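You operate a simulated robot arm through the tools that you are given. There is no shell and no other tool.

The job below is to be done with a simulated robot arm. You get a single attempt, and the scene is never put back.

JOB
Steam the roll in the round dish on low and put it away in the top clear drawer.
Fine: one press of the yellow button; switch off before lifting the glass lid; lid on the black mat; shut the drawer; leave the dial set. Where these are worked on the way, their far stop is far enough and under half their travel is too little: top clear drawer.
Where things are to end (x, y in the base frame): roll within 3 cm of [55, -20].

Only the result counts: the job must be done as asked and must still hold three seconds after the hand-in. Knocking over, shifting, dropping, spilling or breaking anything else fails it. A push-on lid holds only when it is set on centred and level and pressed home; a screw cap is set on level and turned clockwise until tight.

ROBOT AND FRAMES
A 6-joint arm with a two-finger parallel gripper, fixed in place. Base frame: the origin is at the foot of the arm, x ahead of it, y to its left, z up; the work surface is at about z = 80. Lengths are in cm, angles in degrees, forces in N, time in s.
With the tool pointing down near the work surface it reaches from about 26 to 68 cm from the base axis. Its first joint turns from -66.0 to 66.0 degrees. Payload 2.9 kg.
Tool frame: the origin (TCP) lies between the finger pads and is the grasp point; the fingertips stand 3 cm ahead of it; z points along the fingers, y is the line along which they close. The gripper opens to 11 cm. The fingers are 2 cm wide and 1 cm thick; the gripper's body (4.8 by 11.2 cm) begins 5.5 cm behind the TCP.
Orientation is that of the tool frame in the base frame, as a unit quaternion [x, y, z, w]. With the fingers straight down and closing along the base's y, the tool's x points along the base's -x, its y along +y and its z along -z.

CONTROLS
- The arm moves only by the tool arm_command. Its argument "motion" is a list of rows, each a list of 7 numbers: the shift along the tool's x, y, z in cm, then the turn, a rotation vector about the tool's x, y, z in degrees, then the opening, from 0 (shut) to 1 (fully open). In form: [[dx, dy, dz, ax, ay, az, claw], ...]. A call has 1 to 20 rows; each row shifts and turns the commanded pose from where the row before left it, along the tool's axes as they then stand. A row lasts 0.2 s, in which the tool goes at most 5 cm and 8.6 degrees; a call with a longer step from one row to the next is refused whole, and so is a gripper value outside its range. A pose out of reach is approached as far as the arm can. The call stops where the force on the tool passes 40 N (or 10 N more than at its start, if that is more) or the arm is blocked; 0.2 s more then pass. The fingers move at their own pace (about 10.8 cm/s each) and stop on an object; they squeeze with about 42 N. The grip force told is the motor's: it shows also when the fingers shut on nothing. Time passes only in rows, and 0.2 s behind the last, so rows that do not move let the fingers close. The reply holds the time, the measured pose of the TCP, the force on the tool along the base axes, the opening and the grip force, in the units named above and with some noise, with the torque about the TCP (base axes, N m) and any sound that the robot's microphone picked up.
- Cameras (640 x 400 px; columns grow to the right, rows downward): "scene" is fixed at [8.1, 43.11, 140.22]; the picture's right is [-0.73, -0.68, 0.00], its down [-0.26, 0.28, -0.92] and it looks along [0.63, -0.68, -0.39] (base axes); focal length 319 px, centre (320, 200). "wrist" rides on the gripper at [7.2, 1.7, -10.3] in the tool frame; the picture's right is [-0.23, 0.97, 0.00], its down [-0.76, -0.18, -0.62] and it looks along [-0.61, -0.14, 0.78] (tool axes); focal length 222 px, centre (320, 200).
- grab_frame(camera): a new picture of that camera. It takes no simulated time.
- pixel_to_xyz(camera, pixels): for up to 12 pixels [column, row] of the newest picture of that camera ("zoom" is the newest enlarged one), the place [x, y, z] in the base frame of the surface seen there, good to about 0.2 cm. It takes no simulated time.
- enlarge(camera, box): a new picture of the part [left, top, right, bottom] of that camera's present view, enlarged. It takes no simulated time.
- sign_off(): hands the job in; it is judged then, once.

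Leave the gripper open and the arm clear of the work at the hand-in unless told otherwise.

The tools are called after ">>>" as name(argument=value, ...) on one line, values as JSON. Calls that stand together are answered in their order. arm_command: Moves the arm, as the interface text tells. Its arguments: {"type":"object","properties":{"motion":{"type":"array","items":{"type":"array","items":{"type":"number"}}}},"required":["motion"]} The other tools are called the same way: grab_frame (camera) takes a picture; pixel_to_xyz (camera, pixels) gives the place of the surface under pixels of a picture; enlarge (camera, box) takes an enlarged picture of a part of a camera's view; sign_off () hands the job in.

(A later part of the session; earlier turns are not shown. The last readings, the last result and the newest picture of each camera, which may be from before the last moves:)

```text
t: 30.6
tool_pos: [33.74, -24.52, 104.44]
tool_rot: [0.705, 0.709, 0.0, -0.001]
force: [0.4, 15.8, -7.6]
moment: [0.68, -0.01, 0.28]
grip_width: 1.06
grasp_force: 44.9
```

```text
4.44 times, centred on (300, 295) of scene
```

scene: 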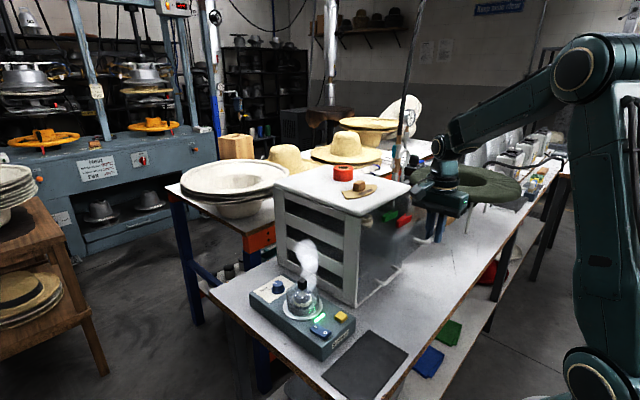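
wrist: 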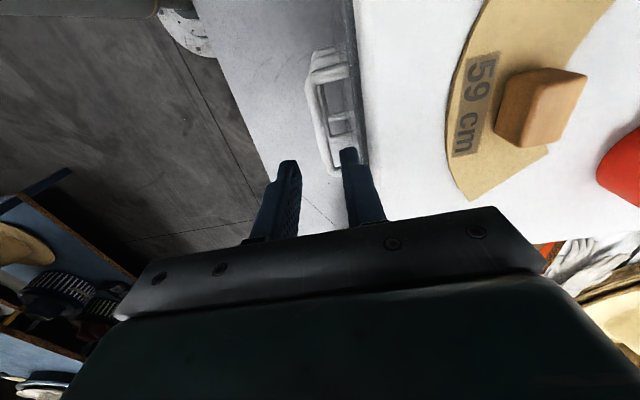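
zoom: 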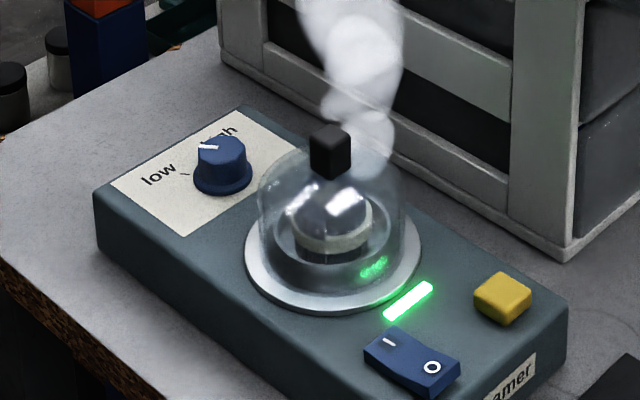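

The drawer is open about 9.7 cm and I can see small coloured things inside. I'll keep pulling to the stop.

>>> arm_command(motion=[[0, -0.6, 0, 0, 0, 0, 0], [0, -0.8, 0, 0, 0, 0, 0], [0, -0.8, 0, 0, 0, 0, 0], [0, -0.8, 0, 0, 0, 0, 0], [0, -0.8, 0, 0, 0, 0, 0], [0, -0.6, 0, 0, 0, 0, 0], [0, -0.6, 0, 0, 0, 0, 0], [0, -0.6, 0, 0, 0, 0, 0], [0, -0.6, 0, 0, 0, 0, 0]])

>>> enlarge(camera="scene", box=[330, 160, 480, 270])

>>> grab_frame(camera="wrist")

```text
t: 32.6
tool_pos: [27.56, -24.57, 104.36]
tool_rot: [0.705, 0.71, 0.0, -0.001]
force: [-0.4, 21.9, -5.3]
moment: [-0.25, -0.03, 0.23]
grip_width: 1.04
grasp_force: 44.8
```

```text
3.64 times, centred on (405, 215) of scene
```

zoom: 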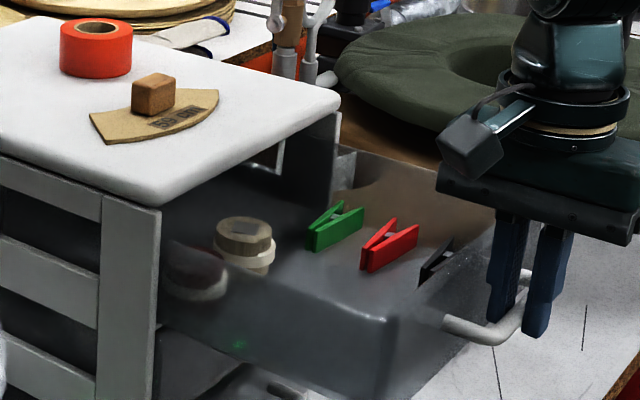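

```text
taken
```

wrist: 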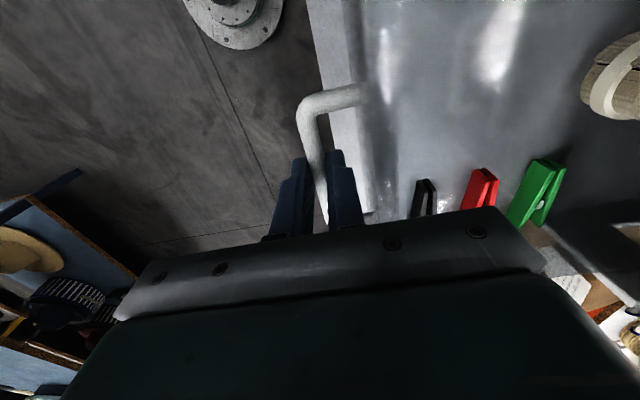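

The drawer is open 15.9 cm and holds another spool and three clothespins. I'll correct the small sideways load and pull on a little towards the stop.

>>> arm_command(motion=[[0.12, 0, 0, 0, 0, 0, 0], [0, -0.5, 0, 0, 0, 0, 0], [0, -0.5, 0, 0, 0, 0, 0], [0, -0.5, 0, 0, 0, 0, 0], [0, -0.5, 0, 0, 0, 0, 0], [0, -0.5, 0, 0, 0, 0, 0], [0, -0.5, 0, 0, 0, 0, 0]])

>>> grab_frame(camera="scene")

>>> enlarge(camera="scene", box=[250, 250, 350, 340])

```text
t: 34.2
tool_pos: [24.55, -24.54, 104.37]
tool_rot: [0.706, 0.708, -0.001, 0.0]
force: [0.0, -0.7, -6.7]
moment: [0.66, -0.02, 0.38]
grip_width: 1.04
grasp_force: 44.7
```

```text
taken
```

scene: 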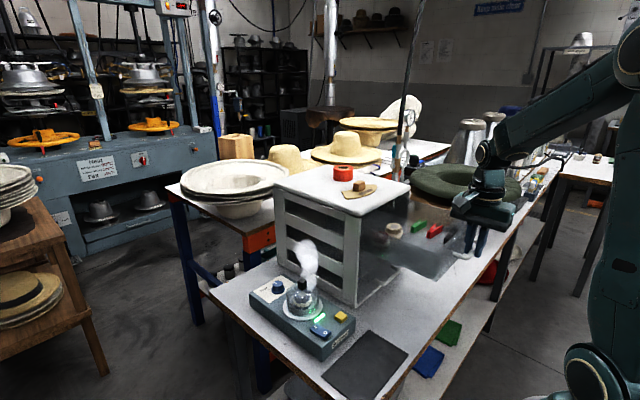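

```text
4.44 times, centred on (300, 295) of scene
```

zoom: 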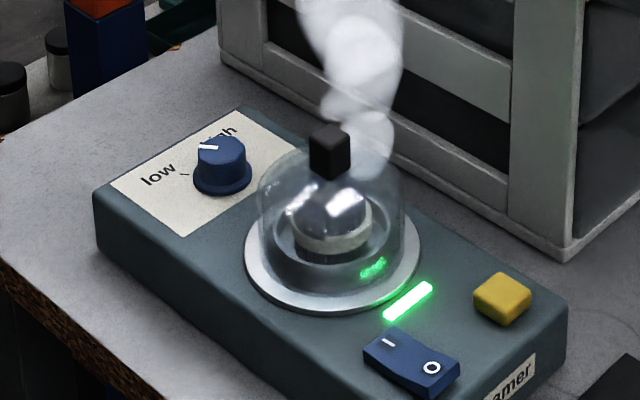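

The drawer is open 18.9 cm with no resistance, which is plenty. I'll let go of the handle and rise.

>>> arm_command(motion=[[0, 0, 0, 0, 0, 0, 0.25], [0, 0, 0, 0, 0, 0, 0.25], [0, 0, -2, 0, 0, 0, 0.25], [0, 0, -3, 0, 0, 0, 0.25], [0, 0, -4, 0, 0, 0, 0.25], [0, 0, -4, 0, 0, 0, 0.25], [0, 4, 0, 0, 0, 0, 0.25], [0, 0, 0, 0, 0, 0, 0.25]])

>>> enlarge(camera="scene", box=[330, 170, 490, 290])

>>> grab_frame(camera="wrist")

```text
t: 36.0
tool_pos: [28.63, -24.39, 117.31]
tool_rot: [0.705, 0.709, 0.0, 0.001]
force: [-0.1, -0.4, -0.5]
moment: [0.01, 0.0, -0.01]
grip_width: 2.76
grasp_force: 0.0
```

```text
3.33 times, centred on (410, 230) of scene
```

zoom: 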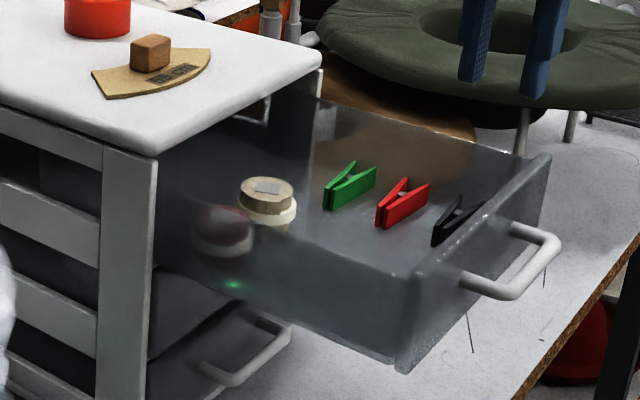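

```text
taken
```

wrist: 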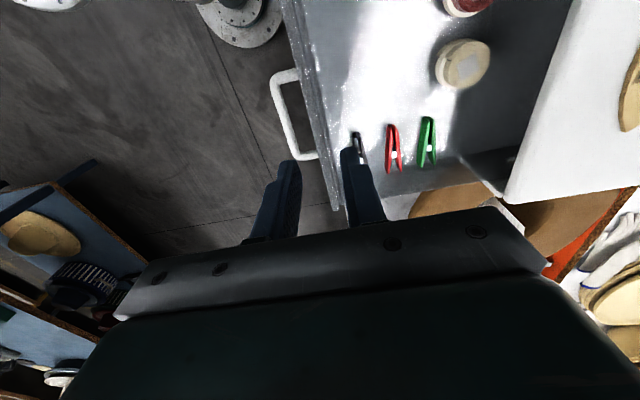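

Two other rolls (a beige one and a dark red one) and three pins are in the drawer. I'll measure them and the drawer walls.

>>> pixel_to_xyz(camera="wrist", pixels=[[466, 65], [450, 80], [468, 4], [391, 145], [428, 140], [357, 140], [320, 100], [400, 60], [400, 20], [510, 120], [480, 30], [563, 50]])

>>> pixel_to_xyz(camera="zoom", pixels=[[265, 190], [222, 225], [268, 215], [350, 190], [400, 205], [455, 215], [400, 280], [200, 190], [420, 260], [300, 245], [540, 170], [225, 250]])

>>> enlarge(camera="wrist", box=[290, 0, 590, 190])

```text
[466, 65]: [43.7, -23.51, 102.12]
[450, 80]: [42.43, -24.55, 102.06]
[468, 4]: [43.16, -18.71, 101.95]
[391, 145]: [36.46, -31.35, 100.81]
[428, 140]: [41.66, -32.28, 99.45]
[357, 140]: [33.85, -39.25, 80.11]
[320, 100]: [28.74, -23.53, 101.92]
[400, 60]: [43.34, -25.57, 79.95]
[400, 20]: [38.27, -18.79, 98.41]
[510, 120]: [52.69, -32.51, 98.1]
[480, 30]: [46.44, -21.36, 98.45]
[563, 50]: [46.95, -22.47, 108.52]
```

```text
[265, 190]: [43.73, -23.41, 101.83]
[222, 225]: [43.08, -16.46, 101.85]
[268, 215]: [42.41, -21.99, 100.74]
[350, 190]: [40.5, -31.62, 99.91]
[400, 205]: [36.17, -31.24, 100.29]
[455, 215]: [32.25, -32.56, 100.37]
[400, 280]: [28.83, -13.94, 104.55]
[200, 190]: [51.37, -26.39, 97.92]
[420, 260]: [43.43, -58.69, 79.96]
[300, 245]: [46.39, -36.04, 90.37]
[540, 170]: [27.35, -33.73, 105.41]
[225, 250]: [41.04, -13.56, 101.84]
```

```text
2.11 times, centred on (440, 95) of wrist
```

zoom: 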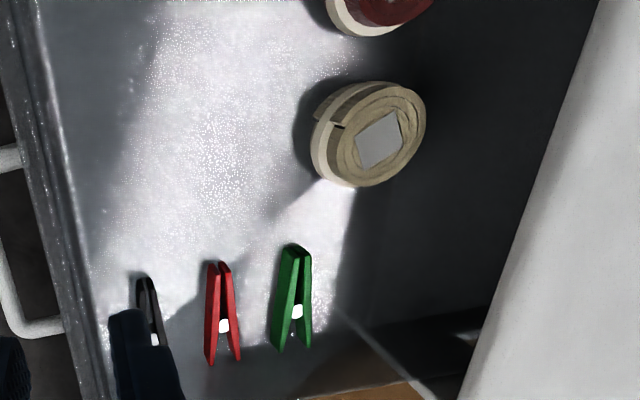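

Layout in the open drawer:
- **Floor:** z about 98.2.
- **Beige roll:** about (43.2, -23.3).
- **Red roll:** about (43, -17.3).
- **Target spot:** (36.1, -20) while the drawer is open, and it's free.

Now I'll go back over the steamer, turn the wrist back and close the fingers.

>>> arm_command(motion=[[3.93, 2.14, 0, 0, 0, 0, 0], [3.93, 2.14, 0, 0, 0, 0, 0], [3.93, 2.14, 0, 0, 0, 0, 0], [3.93, 2.14, 0, 0, 0, 0, 0], [3.93, 2.14, 0, 0, 0, 0, 0], [3.93, 2.14, 0, 0, 0, 0, 0], [3.93, 2.1, 0, 0, 0, 0, 0], [0, 0, 0, 0, 0, -7.5, 0], [0, 0, 0, 0, 0, -7.5, 0], [0, 0, 0, 0, 0, -7.5, 0], [0, 0, 0, 0, 0, -7.5, 0], [0, 0, 0, 0, 0, -7.5, 0], [0, 0, 0, 0, 0, -7.5, 0], [0, 0, 0, 0, 0, -7.5, 0], [0, 0, 0, 0, 0, -7.5, 0], [0, 0, 0, 0, 0, -7.5, 0], [0, 0, 0, 0, 0, -7.5, 0], [0, 0, 0, 0, 0, -7.5, 0], [0, 0, 0, 0, 0, -7.3, 0], [0, 0, 0, 0, 0, 0, 0]])

>>> grab_frame(camera="scene")

>>> enlarge(camera="scene", box=[250, 250, 350, 340])

>>> grab_frame(camera="wrist")

```text
t: 40.2
tool_pos: [43.43, 3.16, 117.43]
tool_rot: [-0.002, 1.0, 0.0, 0.0]
force: [-0.2, -0.7, 0.3]
moment: [0.0, -0.02, -0.02]
grip_width: 0.01
grasp_force: 37.4
```

```text
taken
```

scene: 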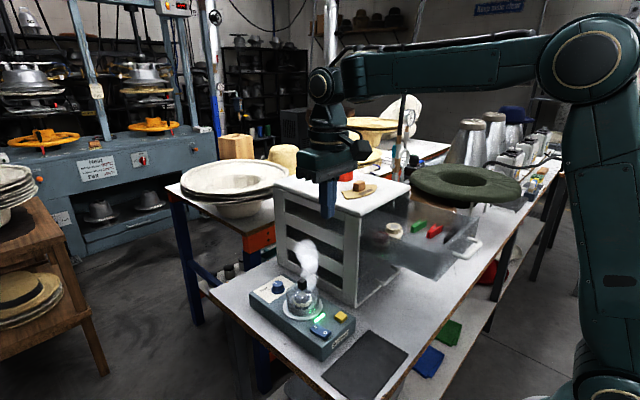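

```text
4.44 times, centred on (300, 295) of scene
```

zoom: 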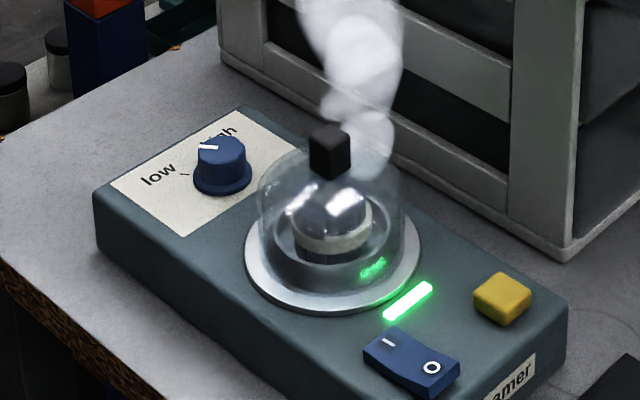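

```text
taken
```

wrist: 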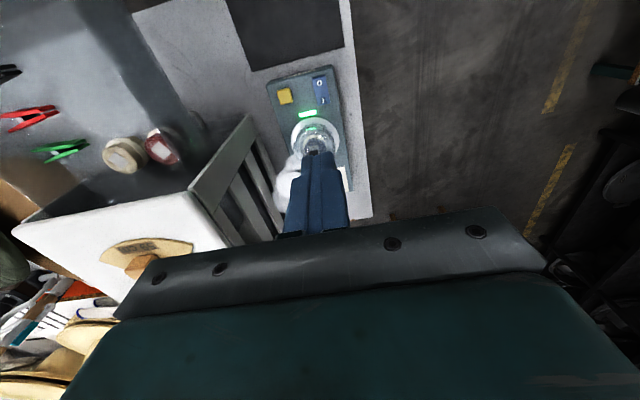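

It's still steaming with no change of lamp or sound. I'll come down to just above the rocker and wait a bit longer, listening for an end signal.

>>> arm_command(motion=[[0, 0, 4, 0, 0, 0, 0], [0, 0, 4, 0, 0, 0, 0], [0, 0, 4, 0, 0, 0, 0], [0, 0, 4, 0, 0, 0, 0], [0, 0, 4, 0, 0, 0, 0], [0, 0, 3, 0, 0, 0, 0], [0, 0, 0, 0, 0, 0, 0], [0, 0, 0, 0, 0, 0, 0], [0, 0, 0, 0, 0, 0, 0], [0, 0, 0, 0, 0, 0, 0], [0, 0, 0, 0, 0, 0, 0], [0, 0, 0, 0, 0, 0, 0], [0, 0, 0, 0, 0, 0, 0], [0, 0, 0, 0, 0, 0, 0], [0, 0, 0, 0, 0, 0, 0], [0, 0, 0, 0, 0, 0, 0], [0, 0, 0, 0, 0, 0, 0], [0, 0, 0, 0, 0, 0, 0], [0, 0, 0, 0, 0, 0, 0], [0, 0, 0, 0, 0, 0, 0]])

>>> enlarge(camera="scene", box=[260, 250, 360, 340])

>>> enlarge(camera="wrist", box=[240, 60, 440, 220])

```text
t: 44.4
tool_pos: [43.44, 3.14, 94.41]
tool_rot: [-0.001, 1.0, 0.0, 0.001]
force: [-0.6, 0.3, -1.1]
moment: [-0.01, 0.01, 0.0]
grip_width: 0.0
grasp_force: 37.9
```

```text
4.44 times, centred on (310, 295) of scene
```

zoom: 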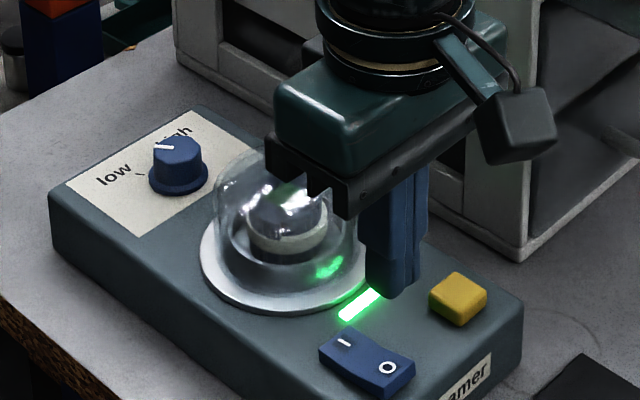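

```text
2.50 times, centred on (340, 140) of wrist
```

zoom: 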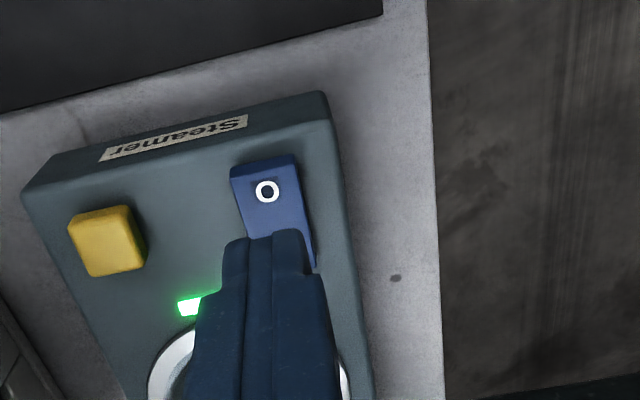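

The steam isn't visible behind the hand, so I'll check the full scene.

>>> enlarge(camera="scene", box=[260, 210, 360, 300])

>>> pixel_to_xyz(camera="wrist", pixels=[[320, 130]])

```text
4.44 times, centred on (310, 255) of scene
```

zoom: 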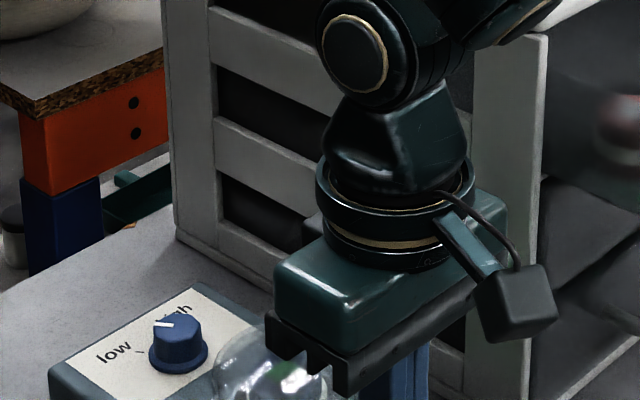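

```text
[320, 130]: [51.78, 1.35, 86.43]
```

No plume shows where it used to be. I'll move the hand aside for a clear look before switching off.

>>> arm_command(motion=[[4, 0, -3, 0, 0, 0, 0], [4, 0, -3, 0, 0, 0, 0], [0, 0, 0, 0, 0, 0, 0]])

>>> grab_frame(camera="scene")

>>> enlarge(camera="scene", box=[260, 250, 360, 340])

```text
t: 45.2
tool_pos: [35.41, 3.13, 100.36]
tool_rot: [-0.001, 1.0, 0.0, 0.0]
force: [0.3, 0.3, -0.9]
moment: [0.0, -0.01, 0.0]
grip_width: 0.0
grasp_force: 38.3
```

```text
taken
```

scene: 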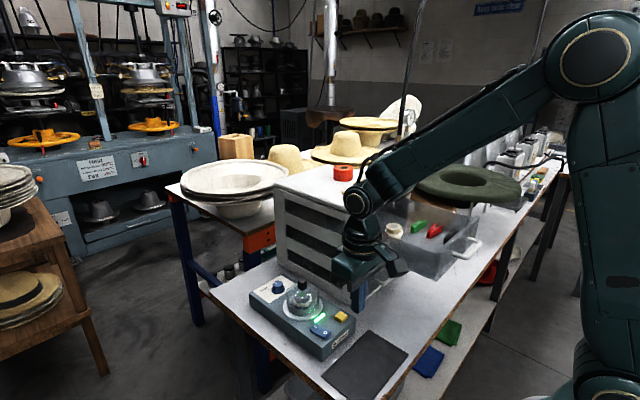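

```text
4.44 times, centred on (310, 295) of scene
```

zoom: 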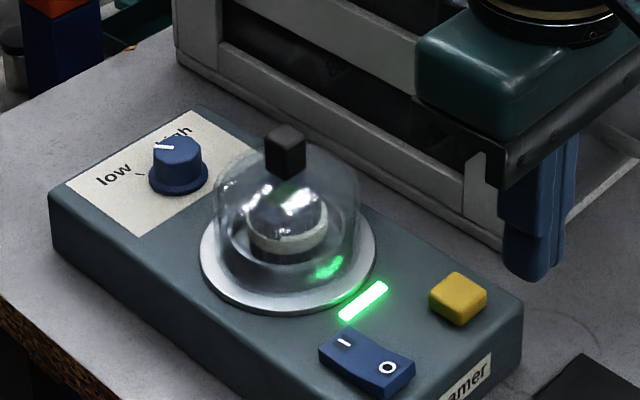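

The steam has stopped, so the run is finished. I'll press the O end of the rocker at (43.4, 3.1).

>>> arm_command(motion=[[-4, 0, 2.5, 0, 0, 0, 0], [-4, 0, 2.5, 0, 0, 0, 0], [0, 0, 3, 0, 0, 0, 0], [0, 0, 3, 0, 0, 0, 0], [0, 0, 0.4, 0, 0, 0, 0], [0, 0, 0.3, 0, 0, 0, 0], [0, 0, 0.25, 0, 0, 0, 0], [0, 0, 0.25, 0, 0, 0, 0], [0, 0, 0.2, 0, 0, 0, 0]])

>>> enlarge(camera="scene", box=[280, 280, 360, 350])

```text
t: 47.1
tool_pos: [43.35, 3.11, 88.46]
tool_rot: [-0.001, 1.0, 0.0, 0.001]
force: [-3.4, -0.3, 7.5]
moment: [-0.01, 0.08, 0.01]
grip_width: 0.01
grasp_force: 37.8
stopped in row 9: the force on the tool passed its limit at 46 N (the readings are from after the stop); the commanded pose is now the measured one
```

```text
5.71 times, centred on (320, 315) of scene
```

zoom: 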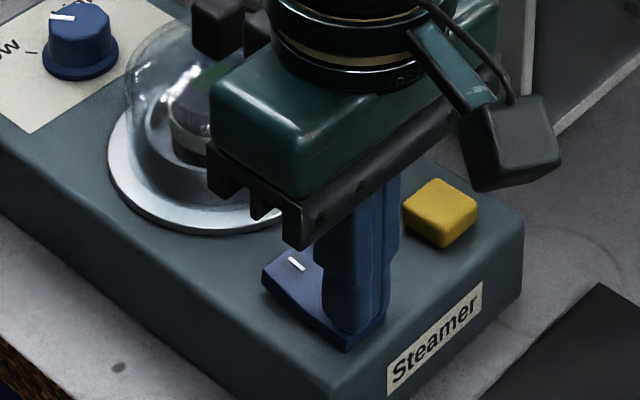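

The force rose to 46 N, and I don't see any green glow. I'll lift and check the rocker and lamp.

>>> arm_command(motion=[[0, 0, -2, 0, 0, 0, 0], [0, 0, -3, 0, 0, 0, 0], [3, 0, -4, 0, 0, 0, 0.4], [4, 0, -3, 0, 0, 0, 0.4], [0, 0, 0, 0, 0, 0, 0.4]])

>>> enlarge(camera="scene", box=[270, 270, 360, 350])

>>> grab_frame(camera="wrist")

```text
t: 48.3
tool_pos: [36.36, 3.13, 100.26]
tool_rot: [-0.001, 1.0, 0.0, 0.002]
force: [0.7, -0.4, -0.3]
moment: [0.0, -0.03, -0.01]
grip_width: 4.39
grasp_force: 0.3
```

```text
5.00 times, centred on (315, 310) of scene
```

zoom: 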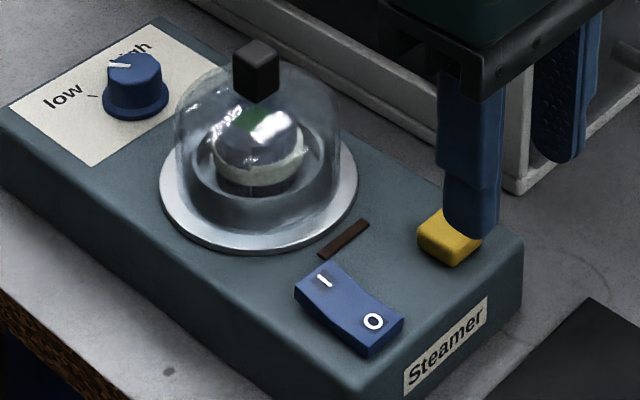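

```text
taken
```

wrist: 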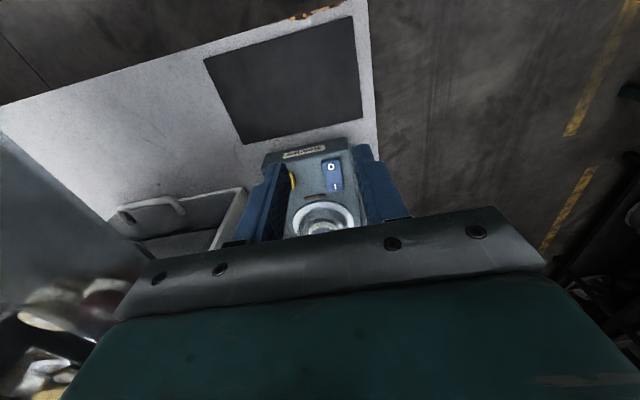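

The lamp is dark and the rocker is on O. Now for the lid: I'll go above it to measure the black knob.

>>> arm_command(motion=[[0, 0, -3, 0, 0, 0, 0.4], [-4, -0.9, -1, 0, 0, 0, 0.4], [-4, -0.9, 0, 0, 0, 0, 0.4], [-4, -0.9, 0, 0, 0, 0, 0.4], [-4, -0.8, 0, 0, 0, 0, 0.4], [-1.5, 0, 0, 0, 0, 0, 0.4], [0, 0, 0, 0, 0, 0, 0.4]])

>>> grab_frame(camera="wrist")

>>> enlarge(camera="wrist", box=[250, 60, 410, 200])

>>> enlarge(camera="scene", box=[275, 260, 335, 320])

```text
t: 49.9
tool_pos: [53.94, -0.37, 104.47]
tool_rot: [-0.001, 1.0, 0.0, 0.001]
force: [-0.4, 0.4, -0.3]
moment: [0.03, 0.01, -0.01]
grip_width: 4.4
grasp_force: 0.1
```

```text
taken
```

wrist: 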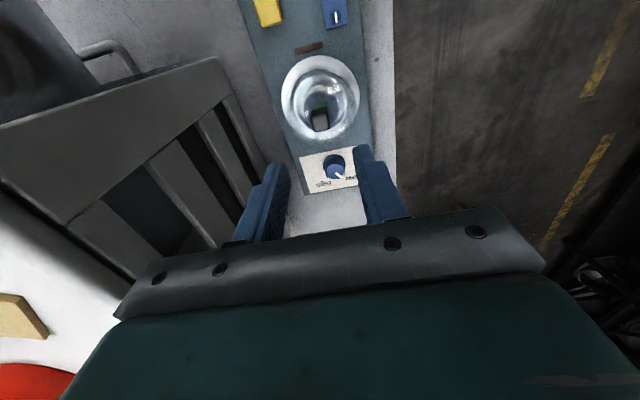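

```text
2.86 times, centred on (330, 130) of wrist
```

zoom: 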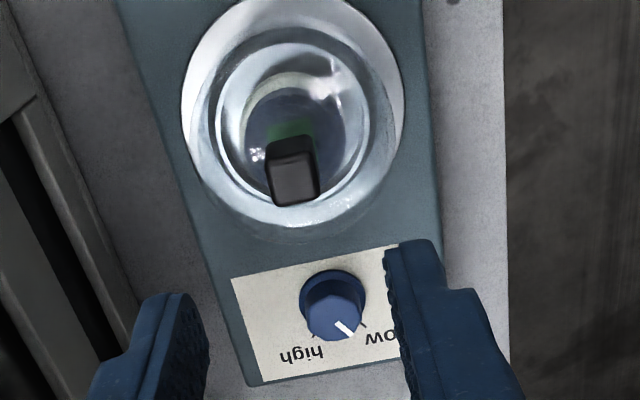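

```text
6.67 times, centred on (305, 290) of scene
```

zoom: 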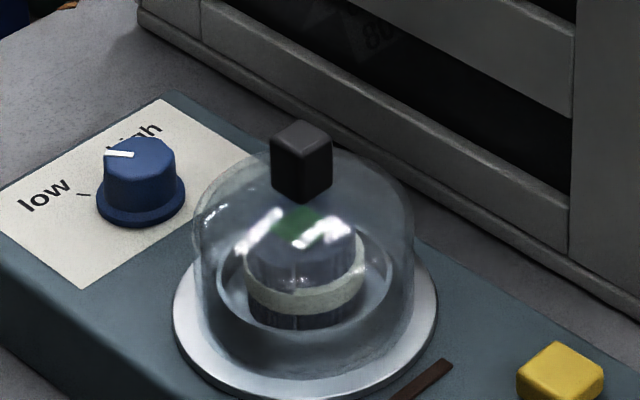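

Measuring the knob's top corners.

>>> pixel_to_xyz(camera="zoom", pixels=[[301, 138], [276, 140], [300, 125], [326, 140], [303, 150], [285, 170], [318, 170], [302, 195], [330, 190], [330, 165]])

>>> pixel_to_xyz(camera="wrist", pixels=[[320, 120], [315, 121], [326, 120], [320, 114], [321, 127], [318, 109], [320, 111], [322, 125], [313, 127], [328, 125]])

```text
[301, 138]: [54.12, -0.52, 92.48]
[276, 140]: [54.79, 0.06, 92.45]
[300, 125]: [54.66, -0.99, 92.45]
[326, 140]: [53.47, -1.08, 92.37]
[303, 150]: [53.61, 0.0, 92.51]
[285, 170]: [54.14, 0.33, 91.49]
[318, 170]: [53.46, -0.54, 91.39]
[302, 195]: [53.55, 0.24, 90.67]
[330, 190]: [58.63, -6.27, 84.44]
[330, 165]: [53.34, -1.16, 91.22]
```

```text
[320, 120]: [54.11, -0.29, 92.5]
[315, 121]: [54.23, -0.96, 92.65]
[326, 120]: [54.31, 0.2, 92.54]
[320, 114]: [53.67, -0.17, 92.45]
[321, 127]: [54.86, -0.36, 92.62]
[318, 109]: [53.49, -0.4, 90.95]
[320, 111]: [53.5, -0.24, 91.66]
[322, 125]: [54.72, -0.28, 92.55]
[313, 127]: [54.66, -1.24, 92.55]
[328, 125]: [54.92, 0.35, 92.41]
```

The knob centre is (54.2, -0.43) with its top at 92.5. I'll lower until the fingertips are at z≈90.6 and close on it.

>>> arm_command(motion=[[-0.26, -0.06, 3.5, 0, 0, 0, 0.4], [0, 0, 3.5, 0, 0, 0, 0.4], [0, 0, 2, 0, 0, 0, 0.4], [0, 0, 1.8, 0, 0, 0, 0.4], [0, 0, 0, 0, 0, 0, 0.4], [0, 0, 0, 0, 0, 0, 0], [0, 0, 0, 0, 0, 0, 0], [0, 0, 0, 0, 0, 0, 0]])

>>> enlarge(camera="scene", box=[265, 250, 345, 320])

```text
t: 51.7
tool_pos: [54.26, -0.26, 93.73]
tool_rot: [-0.001, 1.0, 0.0, 0.0]
force: [1.2, -1.4, -0.2]
moment: [-0.02, 0.0, 0.0]
grip_width: 1.69
grasp_force: 41.8
heard: snap
```

```text
5.71 times, centred on (305, 285) of scene
```

zoom: 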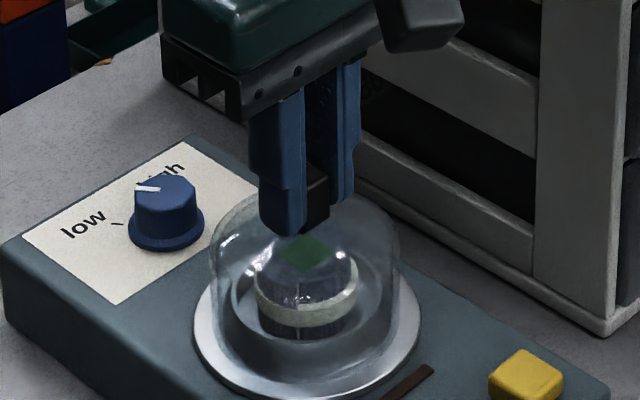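

I heard a snap as the fingers gripped the knob, perhaps the lid coming loose from its seat. I'll lift a little first and look.

>>> arm_command(motion=[[0, 0, -0.5, 0, 0, 0, 0], [0, 0, -0.8, 0, 0, 0, 0], [0, 0, -1.2, 0, 0, 0, 0], [0, 0, 0, 0, 0, 0, 0]])

>>> enlarge(camera="scene", box=[265, 250, 345, 320])

```text
t: 52.7
tool_pos: [54.26, -0.56, 96.37]
tool_rot: [0.0, 1.0, 0.0, 0.001]
force: [-0.3, -1.2, -1.2]
moment: [0.03, 0.02, -0.02]
grip_width: 1.69
grasp_force: 41.5
```

```text
5.71 times, centred on (305, 285) of scene
```

zoom: 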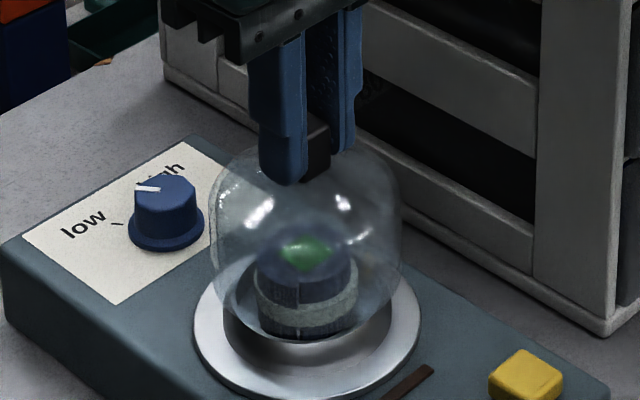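

The lid lifts freely and intact, and the roll stays in the dish. I'll raise it further and carry it to above the mat at (34.8, -1).

>>> arm_command(motion=[[0, 0, -2, 0, 0, 0, 0], [0, 0, -2.5, 0, 0, 0, 0], [0, 0, -2.5, 0, 0, 0, 0], [0, 0, -1, 0, 0, 0, 0], [2, 0, 0, 0, 0, 0, 0], [3, 0, 0, 0, 0, 0, 0], [3, 0, 0, 0, 0, 0, 0], [3, 0, 0, 0, 0, 0, 0], [3, 0, 0, 0, 0, 0, 0], [3, -0.2, 0, 0, 0, 0, 0], [2.4, -0.2, 0, 0, 0, 0, 0], [0, 0, 0, 0, 0, 0, 0]])

>>> grab_frame(camera="scene")

>>> enlarge(camera="scene", box=[260, 270, 420, 400])

>>> grab_frame(camera="wrist")

```text
t: 55.3
tool_pos: [34.68, -1.0, 104.09]
tool_rot: [-0.001, 1.0, 0.0, 0.002]
force: [0.4, 0.0, -1.0]
moment: [0.0, -0.03, 0.03]
grip_width: 1.7
grasp_force: 41.9
```

```text
taken
```

scene: 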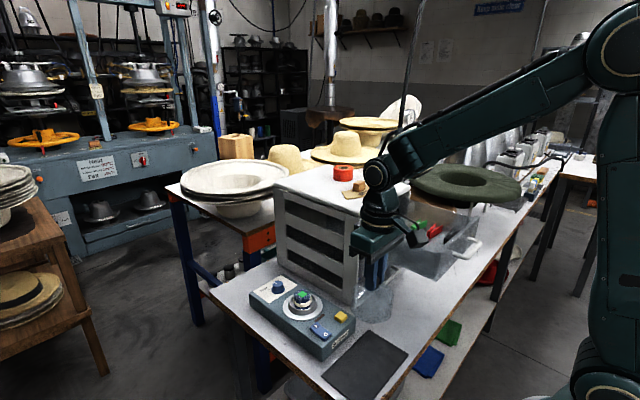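

```text
3.08 times, centred on (340, 335) of scene
```

zoom: 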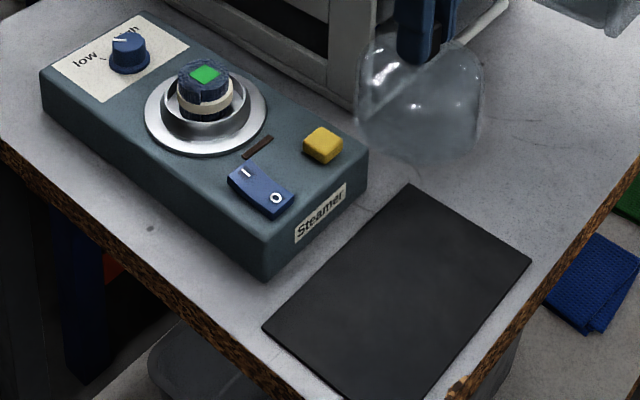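

```text
taken
```

wrist: 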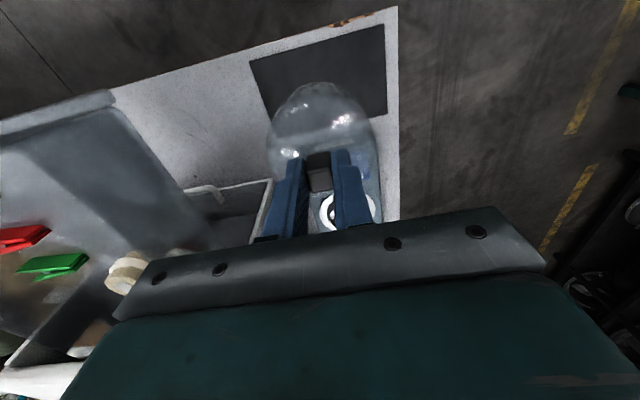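

Measuring the mat corners now and finding the middle.

>>> pixel_to_xyz(camera="scene", pixels=[[368, 332], [408, 353], [322, 374], [350, 396], [365, 365]])

>>> pixel_to_xyz(camera="wrist", pixels=[[253, 63], [381, 28], [386, 110], [265, 110], [320, 60]])

>>> pixel_to_xyz(camera="zoom", pixels=[[420, 150], [360, 120], [480, 120], [420, 100], [262, 320], [355, 395], [205, 75], [205, 95]])

```text
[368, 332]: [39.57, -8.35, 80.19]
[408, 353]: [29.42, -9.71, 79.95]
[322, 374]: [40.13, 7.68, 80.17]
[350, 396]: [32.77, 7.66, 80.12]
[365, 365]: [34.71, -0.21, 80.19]
```

```text
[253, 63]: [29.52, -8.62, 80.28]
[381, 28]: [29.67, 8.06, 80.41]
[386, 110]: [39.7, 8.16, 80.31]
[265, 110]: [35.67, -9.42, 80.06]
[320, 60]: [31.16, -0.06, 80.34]
```

```text
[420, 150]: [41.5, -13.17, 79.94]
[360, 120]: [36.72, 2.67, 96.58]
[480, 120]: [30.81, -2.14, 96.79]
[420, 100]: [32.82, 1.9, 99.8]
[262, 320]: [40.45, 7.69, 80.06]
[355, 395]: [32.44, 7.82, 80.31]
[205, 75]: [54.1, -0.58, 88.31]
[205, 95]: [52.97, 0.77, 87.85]
```

The mat is centred at (34.8, -0.4), z 80.25. I'll lower the lid to a little above it.

>>> arm_command(motion=[[0, 0.3, 3, 0, 0, 0, 0], [-0.1, 0.3, 3, 0, 0, 0, 0], [0, 0, 3, 0, 0, 0, 0], [0, 0, 2.5, 0, 0, 0, 0], [0, 0, 1.8, 0, 0, 0, 0], [0, 0, 0, 0, 0, 0, 0]])

>>> enlarge(camera="scene", box=[310, 290, 430, 390])

```text
t: 56.7
tool_pos: [34.92, -0.29, 90.83]
tool_rot: [-0.002, 1.0, 0.0, 0.002]
force: [0.3, -0.3, -1.3]
moment: [-0.01, -0.01, 0.01]
grip_width: 1.68
grasp_force: 41.9
```

```text
4.00 times, centred on (370, 340) of scene
```

zoom: 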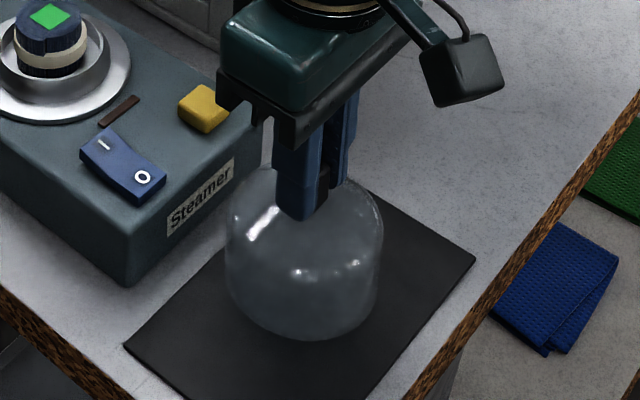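

The lid is just above the mat, well centred. I'll lower in small steps until it touches.

>>> arm_command(motion=[[0, 0, 0.4, 0, 0, 0, 0], [0, 0, 0.4, 0, 0, 0, 0], [0, 0, 0.2, 0, 0, 0, 0], [0, 0, 0.2, 0, 0, 0, 0], [0, 0, 0, 0, 0, 0, 0]])

>>> enlarge(camera="scene", box=[310, 290, 430, 390])

```text
t: 57.9
tool_pos: [34.84, -0.29, 89.64]
tool_rot: [-0.001, 1.0, 0.0, 0.001]
force: [1.1, 0.1, 0.2]
moment: [0.02, 0.01, 0.0]
grip_width: 1.7
grasp_force: 41.9
```

```text
4.00 times, centred on (370, 340) of scene
```

zoom: 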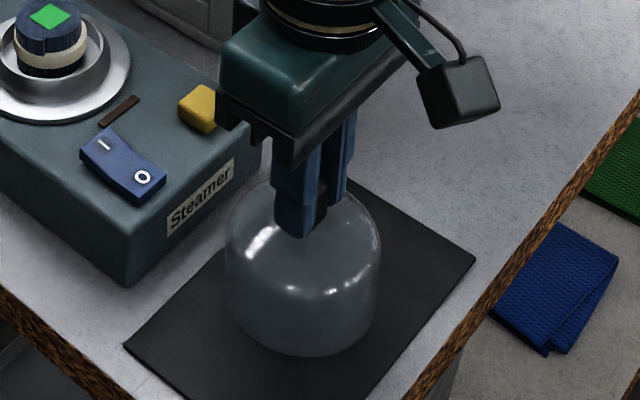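

No contact yet, so I'll go on in 0.15 cm steps.

>>> arm_command(motion=[[0, 0, 0.15, 0, 0, 0, 0], [0, 0, 0.15, 0, 0, 0, 0], [0, 0, 0.15, 0, 0, 0, 0], [0, 0, 0, 0, 0, 0, 0]])

```text
t: 58.9
tool_pos: [35.03, -0.4, 89.14]
tool_rot: [-0.001, 1.0, 0.0, 0.0]
force: [0.7, -0.7, -0.2]
moment: [-0.02, 0.0, -0.02]
grip_width: 1.7
grasp_force: 42.2
```

>>> arm_command(motion=[[0, 0, 0.12, 0, 0, 0, 0], [0, 0, 0.12, 0, 0, 0, 0], [0, 0, 0, 0, 0, 0, 0]])

>>> enlarge(camera="scene", box=[310, 290, 430, 390])

```text
t: 59.7
tool_pos: [34.93, -0.22, 88.97]
tool_rot: [-0.001, 1.0, 0.0, 0.002]
force: [-2.8, -0.2, 14.7]
moment: [0.01, 0.12, 0.0]
grip_width: 1.68
grasp_force: 41.8
```

```text
4.00 times, centred on (370, 340) of scene
```

zoom: 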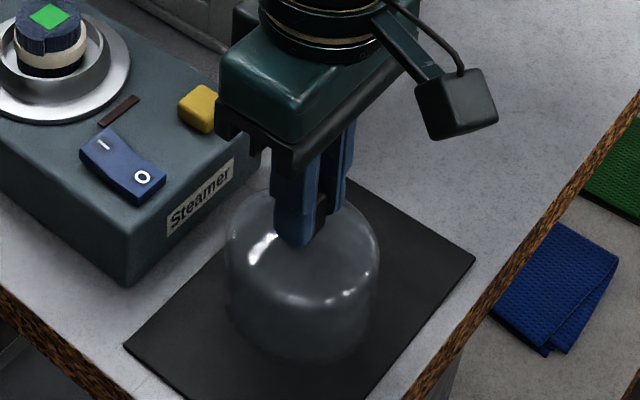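

The lid stands on the mat (14.7 N upward). I'll open the fingers and rise straight up.

>>> arm_command(motion=[[0, 0, -0.06, 0, 0, 0, 0.4], [0, 0, 0, 0, 0, 0, 0.4], [0, 0, -1, 0, 0, 0, 0.4], [0, 0, -3, 0, 0, 0, 0.4], [0, 0, -4, 0, 0, 0, 0.4], [0, 0, -4, 0, 0, 0, 0.4], [0, 0, -4, 0, 0, 0, 0.4], [0, 0, 0, 0, 0, 0, 0.4]])

>>> enlarge(camera="scene", box=[260, 270, 420, 400])

>>> enlarge(camera="scene", box=[275, 275, 335, 325])

```text
t: 61.5
tool_pos: [34.84, -0.32, 105.07]
tool_rot: [-0.002, 1.0, 0.0, 0.002]
force: [-0.4, -0.2, -0.2]
moment: [0.02, 0.03, 0.02]
grip_width: 4.4
grasp_force: 0.1
```

```text
3.08 times, centred on (340, 335) of scene
```

zoom: 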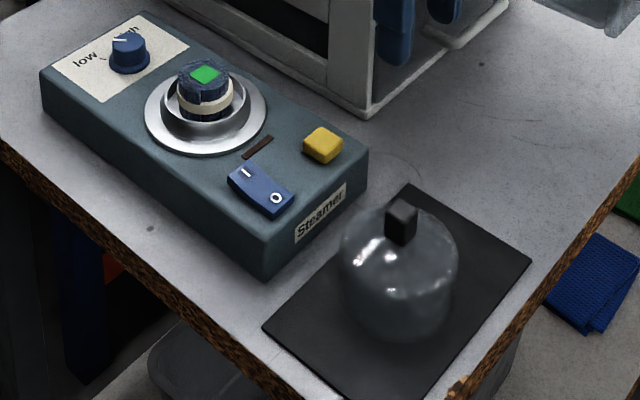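

```text
8.00 times, centred on (305, 300) of scene
```

zoom: 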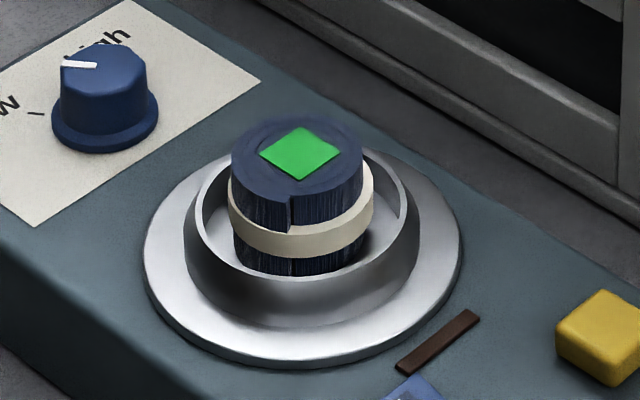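

The lid stands upright on the mat. Next I'll measure the roll and the dish rim.

>>> pixel_to_xyz(camera="zoom", pixels=[[300, 153], [235, 160], [360, 155], [297, 122], [298, 195], [300, 205], [235, 225], [340, 245], [190, 210], [410, 210], [300, 275], [215, 330]])

>>> arm_command(motion=[[-4, 0, 0, 0, 0, 0, 0.6], [-4, 0, 0, 0, 0, 0, 0.6], [-4, 0, 0, 0, 0, 0, 0.6], [-4, 0, 0, 0, 0, 0, 0.6], [-3.4, 0, 0, 0, 0, 0, 0.6], [0, 0, 0, 0, 0, 0, 0.6]])

>>> grab_frame(camera="wrist")

>>> enlarge(camera="wrist", box=[250, 50, 390, 170])

```text
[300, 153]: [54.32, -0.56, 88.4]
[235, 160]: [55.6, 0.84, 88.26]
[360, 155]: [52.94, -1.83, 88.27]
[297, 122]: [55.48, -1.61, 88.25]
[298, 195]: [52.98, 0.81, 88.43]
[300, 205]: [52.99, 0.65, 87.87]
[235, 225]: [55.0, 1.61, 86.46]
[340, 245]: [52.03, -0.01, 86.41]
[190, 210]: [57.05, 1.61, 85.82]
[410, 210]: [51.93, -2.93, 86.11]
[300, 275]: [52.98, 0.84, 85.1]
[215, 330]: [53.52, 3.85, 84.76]
```

```text
t: 62.9
tool_pos: [54.2, -0.16, 105.04]
tool_rot: [-0.001, 1.0, 0.001, 0.002]
force: [0.1, -0.1, -0.2]
moment: [-0.02, -0.03, 0.02]
grip_width: 6.59
grasp_force: 0.0
```

```text
taken
```

wrist: 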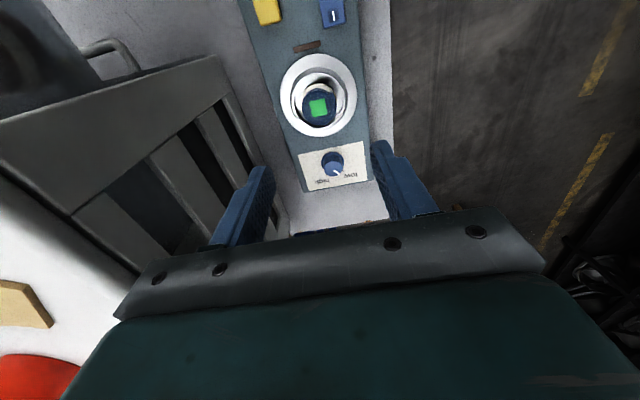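

```text
3.33 times, centred on (320, 110) of wrist
```

zoom: 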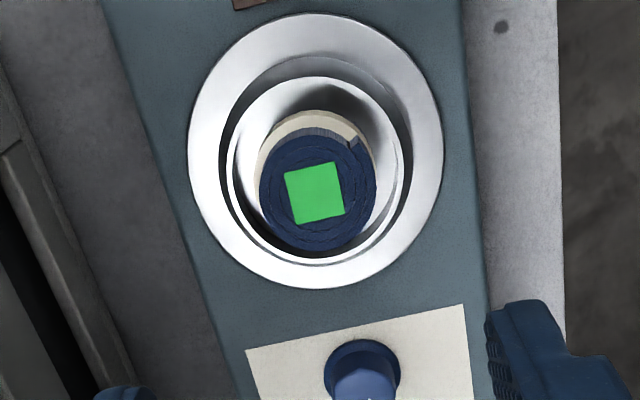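

Measuring the dish rim and band from above.

>>> pixel_to_xyz(camera="zoom", pixels=[[232, 170], [405, 175], [320, 80], [300, 258], [240, 120], [390, 110], [318, 190], [260, 190], [375, 190], [315, 135], [315, 250], [295, 120]])

>>> enlarge(camera="scene", box=[285, 280, 325, 315])

>>> pixel_to_xyz(camera="zoom", pixels=[[180, 220], [460, 220], [320, 345], [250, 320], [400, 320], [320, 270], [320, 300], [320, 250], [320, 230], [320, 285]])

```text
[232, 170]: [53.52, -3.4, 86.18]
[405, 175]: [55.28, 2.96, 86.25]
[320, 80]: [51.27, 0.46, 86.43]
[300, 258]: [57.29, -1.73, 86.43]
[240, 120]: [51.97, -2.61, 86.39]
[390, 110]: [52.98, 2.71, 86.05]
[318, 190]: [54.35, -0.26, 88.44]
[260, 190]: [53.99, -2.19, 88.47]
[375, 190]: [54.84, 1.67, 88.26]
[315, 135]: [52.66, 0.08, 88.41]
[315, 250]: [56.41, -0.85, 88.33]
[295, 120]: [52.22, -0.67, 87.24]
```

```text
11.43 times, centred on (305, 298) of scene
```

zoom: 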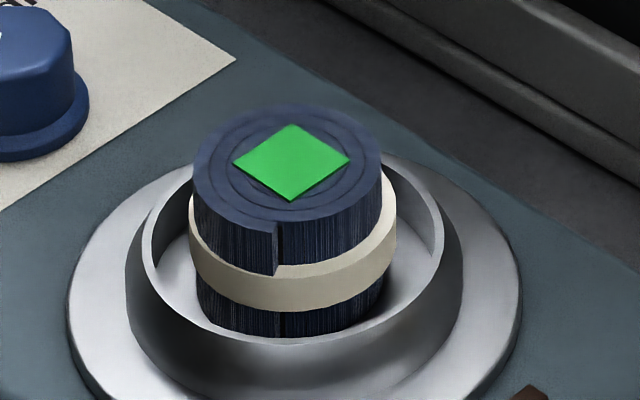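

```text
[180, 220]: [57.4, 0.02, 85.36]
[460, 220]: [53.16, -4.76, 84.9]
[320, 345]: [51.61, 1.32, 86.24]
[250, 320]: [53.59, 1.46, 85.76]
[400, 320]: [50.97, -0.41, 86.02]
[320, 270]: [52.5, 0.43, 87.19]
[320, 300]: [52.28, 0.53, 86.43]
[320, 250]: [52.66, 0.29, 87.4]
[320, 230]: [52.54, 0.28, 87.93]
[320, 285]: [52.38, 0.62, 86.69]
```

The rim is at z 86.35, the roll top at 88.4, and its centre is about (54.35, -0.35). I'll lower to fingertips at z≈86.6, just above the rim, and grip the roll.

>>> arm_command(motion=[[-0.15, -0.19, 4, 0, 0, 0, 0.6], [0, 0, 4, 0, 0, 0, 0.6], [0, 0, 4, 0, 0, 0, 0.6], [0, 0, 2, 0, 0, 0, 0.6], [0, 0, 1.4, 0, 0, 0, 0.6], [0, 0, 0, 0, 0, 0, 0.6], [0, 0, 0, 0, 0, 0, 0.2], [0, 0, 0, 0, 0, 0, 0.2], [0, 0, 0, 0, 0, 0, 0.2]])

>>> enlarge(camera="scene", box=[275, 265, 335, 320])

```text
t: 64.9
tool_pos: [54.38, -0.55, 89.73]
tool_rot: [-0.001, 1.0, 0.0, 0.002]
force: [0.4, 0.2, -0.2]
moment: [-0.03, -0.02, 0.01]
grip_width: 4.21
grasp_force: 42.2
```

```text
7.27 times, centred on (305, 292) of scene
```

zoom: 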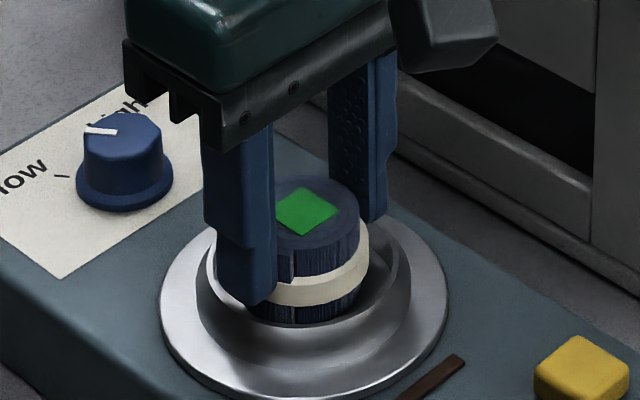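

The roll is gripped at 4.21 cm. I'll lift it slowly.

>>> arm_command(motion=[[0, 0, -0.5, 0, 0, 0, 0.2], [0, 0, -1, 0, 0, 0, 0.2], [0, 0, -1.5, 0, 0, 0, 0.2], [0, 0, -2, 0, 0, 0, 0.2], [0, 0, 0, 0, 0, 0, 0.2]])

>>> enlarge(camera="scene", box=[275, 255, 335, 315])

```text
t: 66.1
tool_pos: [54.37, -0.45, 94.72]
tool_rot: [-0.001, 1.0, 0.0, 0.001]
force: [-0.5, 0.0, 0.5]
moment: [0.0, 0.03, -0.03]
grip_width: 4.18
grasp_force: 42.5
```

```text
6.67 times, centred on (305, 285) of scene
```

zoom: 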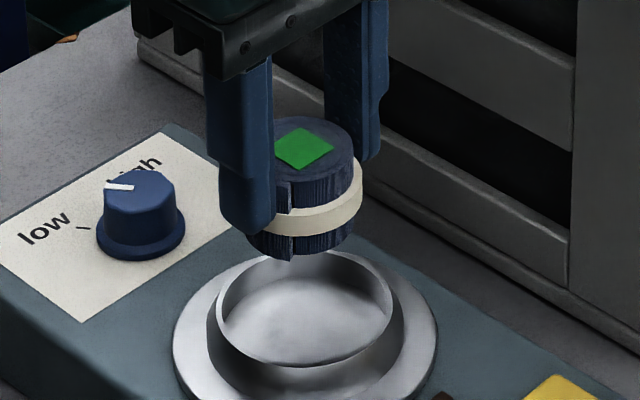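

The roll is held well. I'll rise to z≈115, go back to x 36.1, then over the drawer to y -20.

>>> arm_command(motion=[[0, 0, -3, 0, 0, 0, 0.2], [0, 0, -4, 0, 0, 0, 0.2], [0, 0, -4, 0, 0, 0, 0.2], [0, 0, -4, 0, 0, 0, 0.2], [0, 0, -4, 0, 0, 0, 0.2], [0, 0, -1, 0, 0, 0, 0.2], [2.27, 0, 0, 0, 0, 0, 0.2], [3.5, 0, 0, 0, 0, 0, 0.2], [3.5, 0, 0, 0, 0, 0, 0.2], [3.5, 0, 0, 0, 0, 0, 0.2], [3.5, 0, 0, 0, 0, 0, 0.2], [2, -1, 0, 0, 0, 0, 0.2], [0, -3, 0, 0, 0, 0, 0.2], [0, -3.5, 0, 0, 0, 0, 0.2], [0, -3.5, 0, 0, 0, 0, 0.2], [0, -3.5, 0, 0, 0, 0, 0.2], [0, -3, 0, 0, 0, 0, 0.2], [0, -2, 0, 0, 0, 0, 0.2], [0, 0, 0, 0, 0, 0, 0.2]])

>>> grab_frame(camera="scene")

>>> enlarge(camera="scene", box=[340, 160, 490, 290])

>>> grab_frame(camera="wrist")

```text
t: 70.1
tool_pos: [36.08, -20.03, 114.62]
tool_rot: [-0.001, 1.0, 0.0, 0.001]
force: [0.5, -0.1, -1.1]
moment: [0.03, 0.03, 0.0]
grip_width: 4.22
grasp_force: 42.1
```

```text
taken
```

scene: 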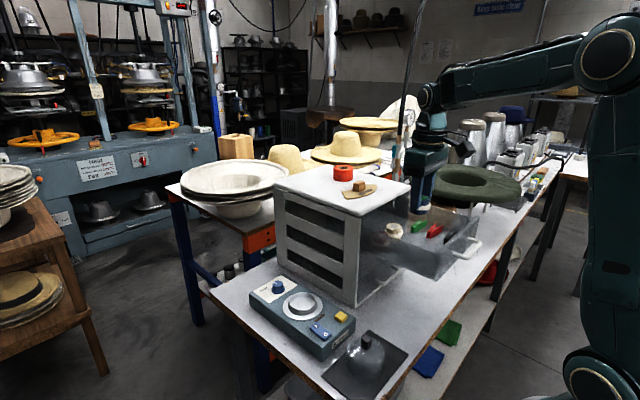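

```text
3.08 times, centred on (415, 225) of scene
```

zoom: 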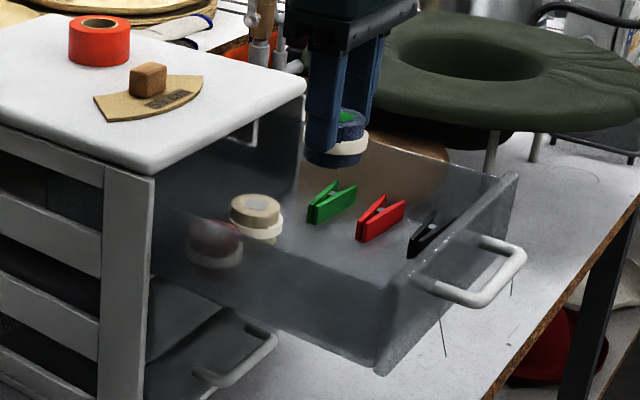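

```text
taken
```

wrist: 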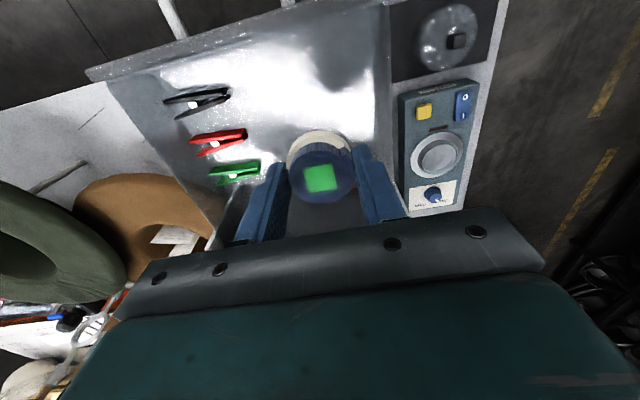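

Before lowering I'll check the drawer's present position and the roll's bottom height.

>>> pixel_to_xyz(camera="zoom", pixels=[[515, 260], [480, 298], [400, 275], [250, 205], [335, 160], [345, 165], [350, 148], [310, 330]])

>>> pixel_to_xyz(camera="wrist", pixels=[[320, 178], [320, 140], [195, 100], [235, 170], [300, 60], [250, 50]])

```text
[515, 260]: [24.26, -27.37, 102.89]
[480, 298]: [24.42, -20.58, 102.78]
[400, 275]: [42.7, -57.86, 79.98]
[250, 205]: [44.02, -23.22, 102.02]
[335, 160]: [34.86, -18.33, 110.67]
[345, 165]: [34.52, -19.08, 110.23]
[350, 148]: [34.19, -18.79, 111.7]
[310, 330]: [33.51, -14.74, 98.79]
```

```text
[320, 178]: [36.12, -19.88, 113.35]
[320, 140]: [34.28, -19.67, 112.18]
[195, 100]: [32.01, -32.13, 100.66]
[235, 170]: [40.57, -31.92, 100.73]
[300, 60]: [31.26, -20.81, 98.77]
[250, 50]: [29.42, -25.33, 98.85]
```

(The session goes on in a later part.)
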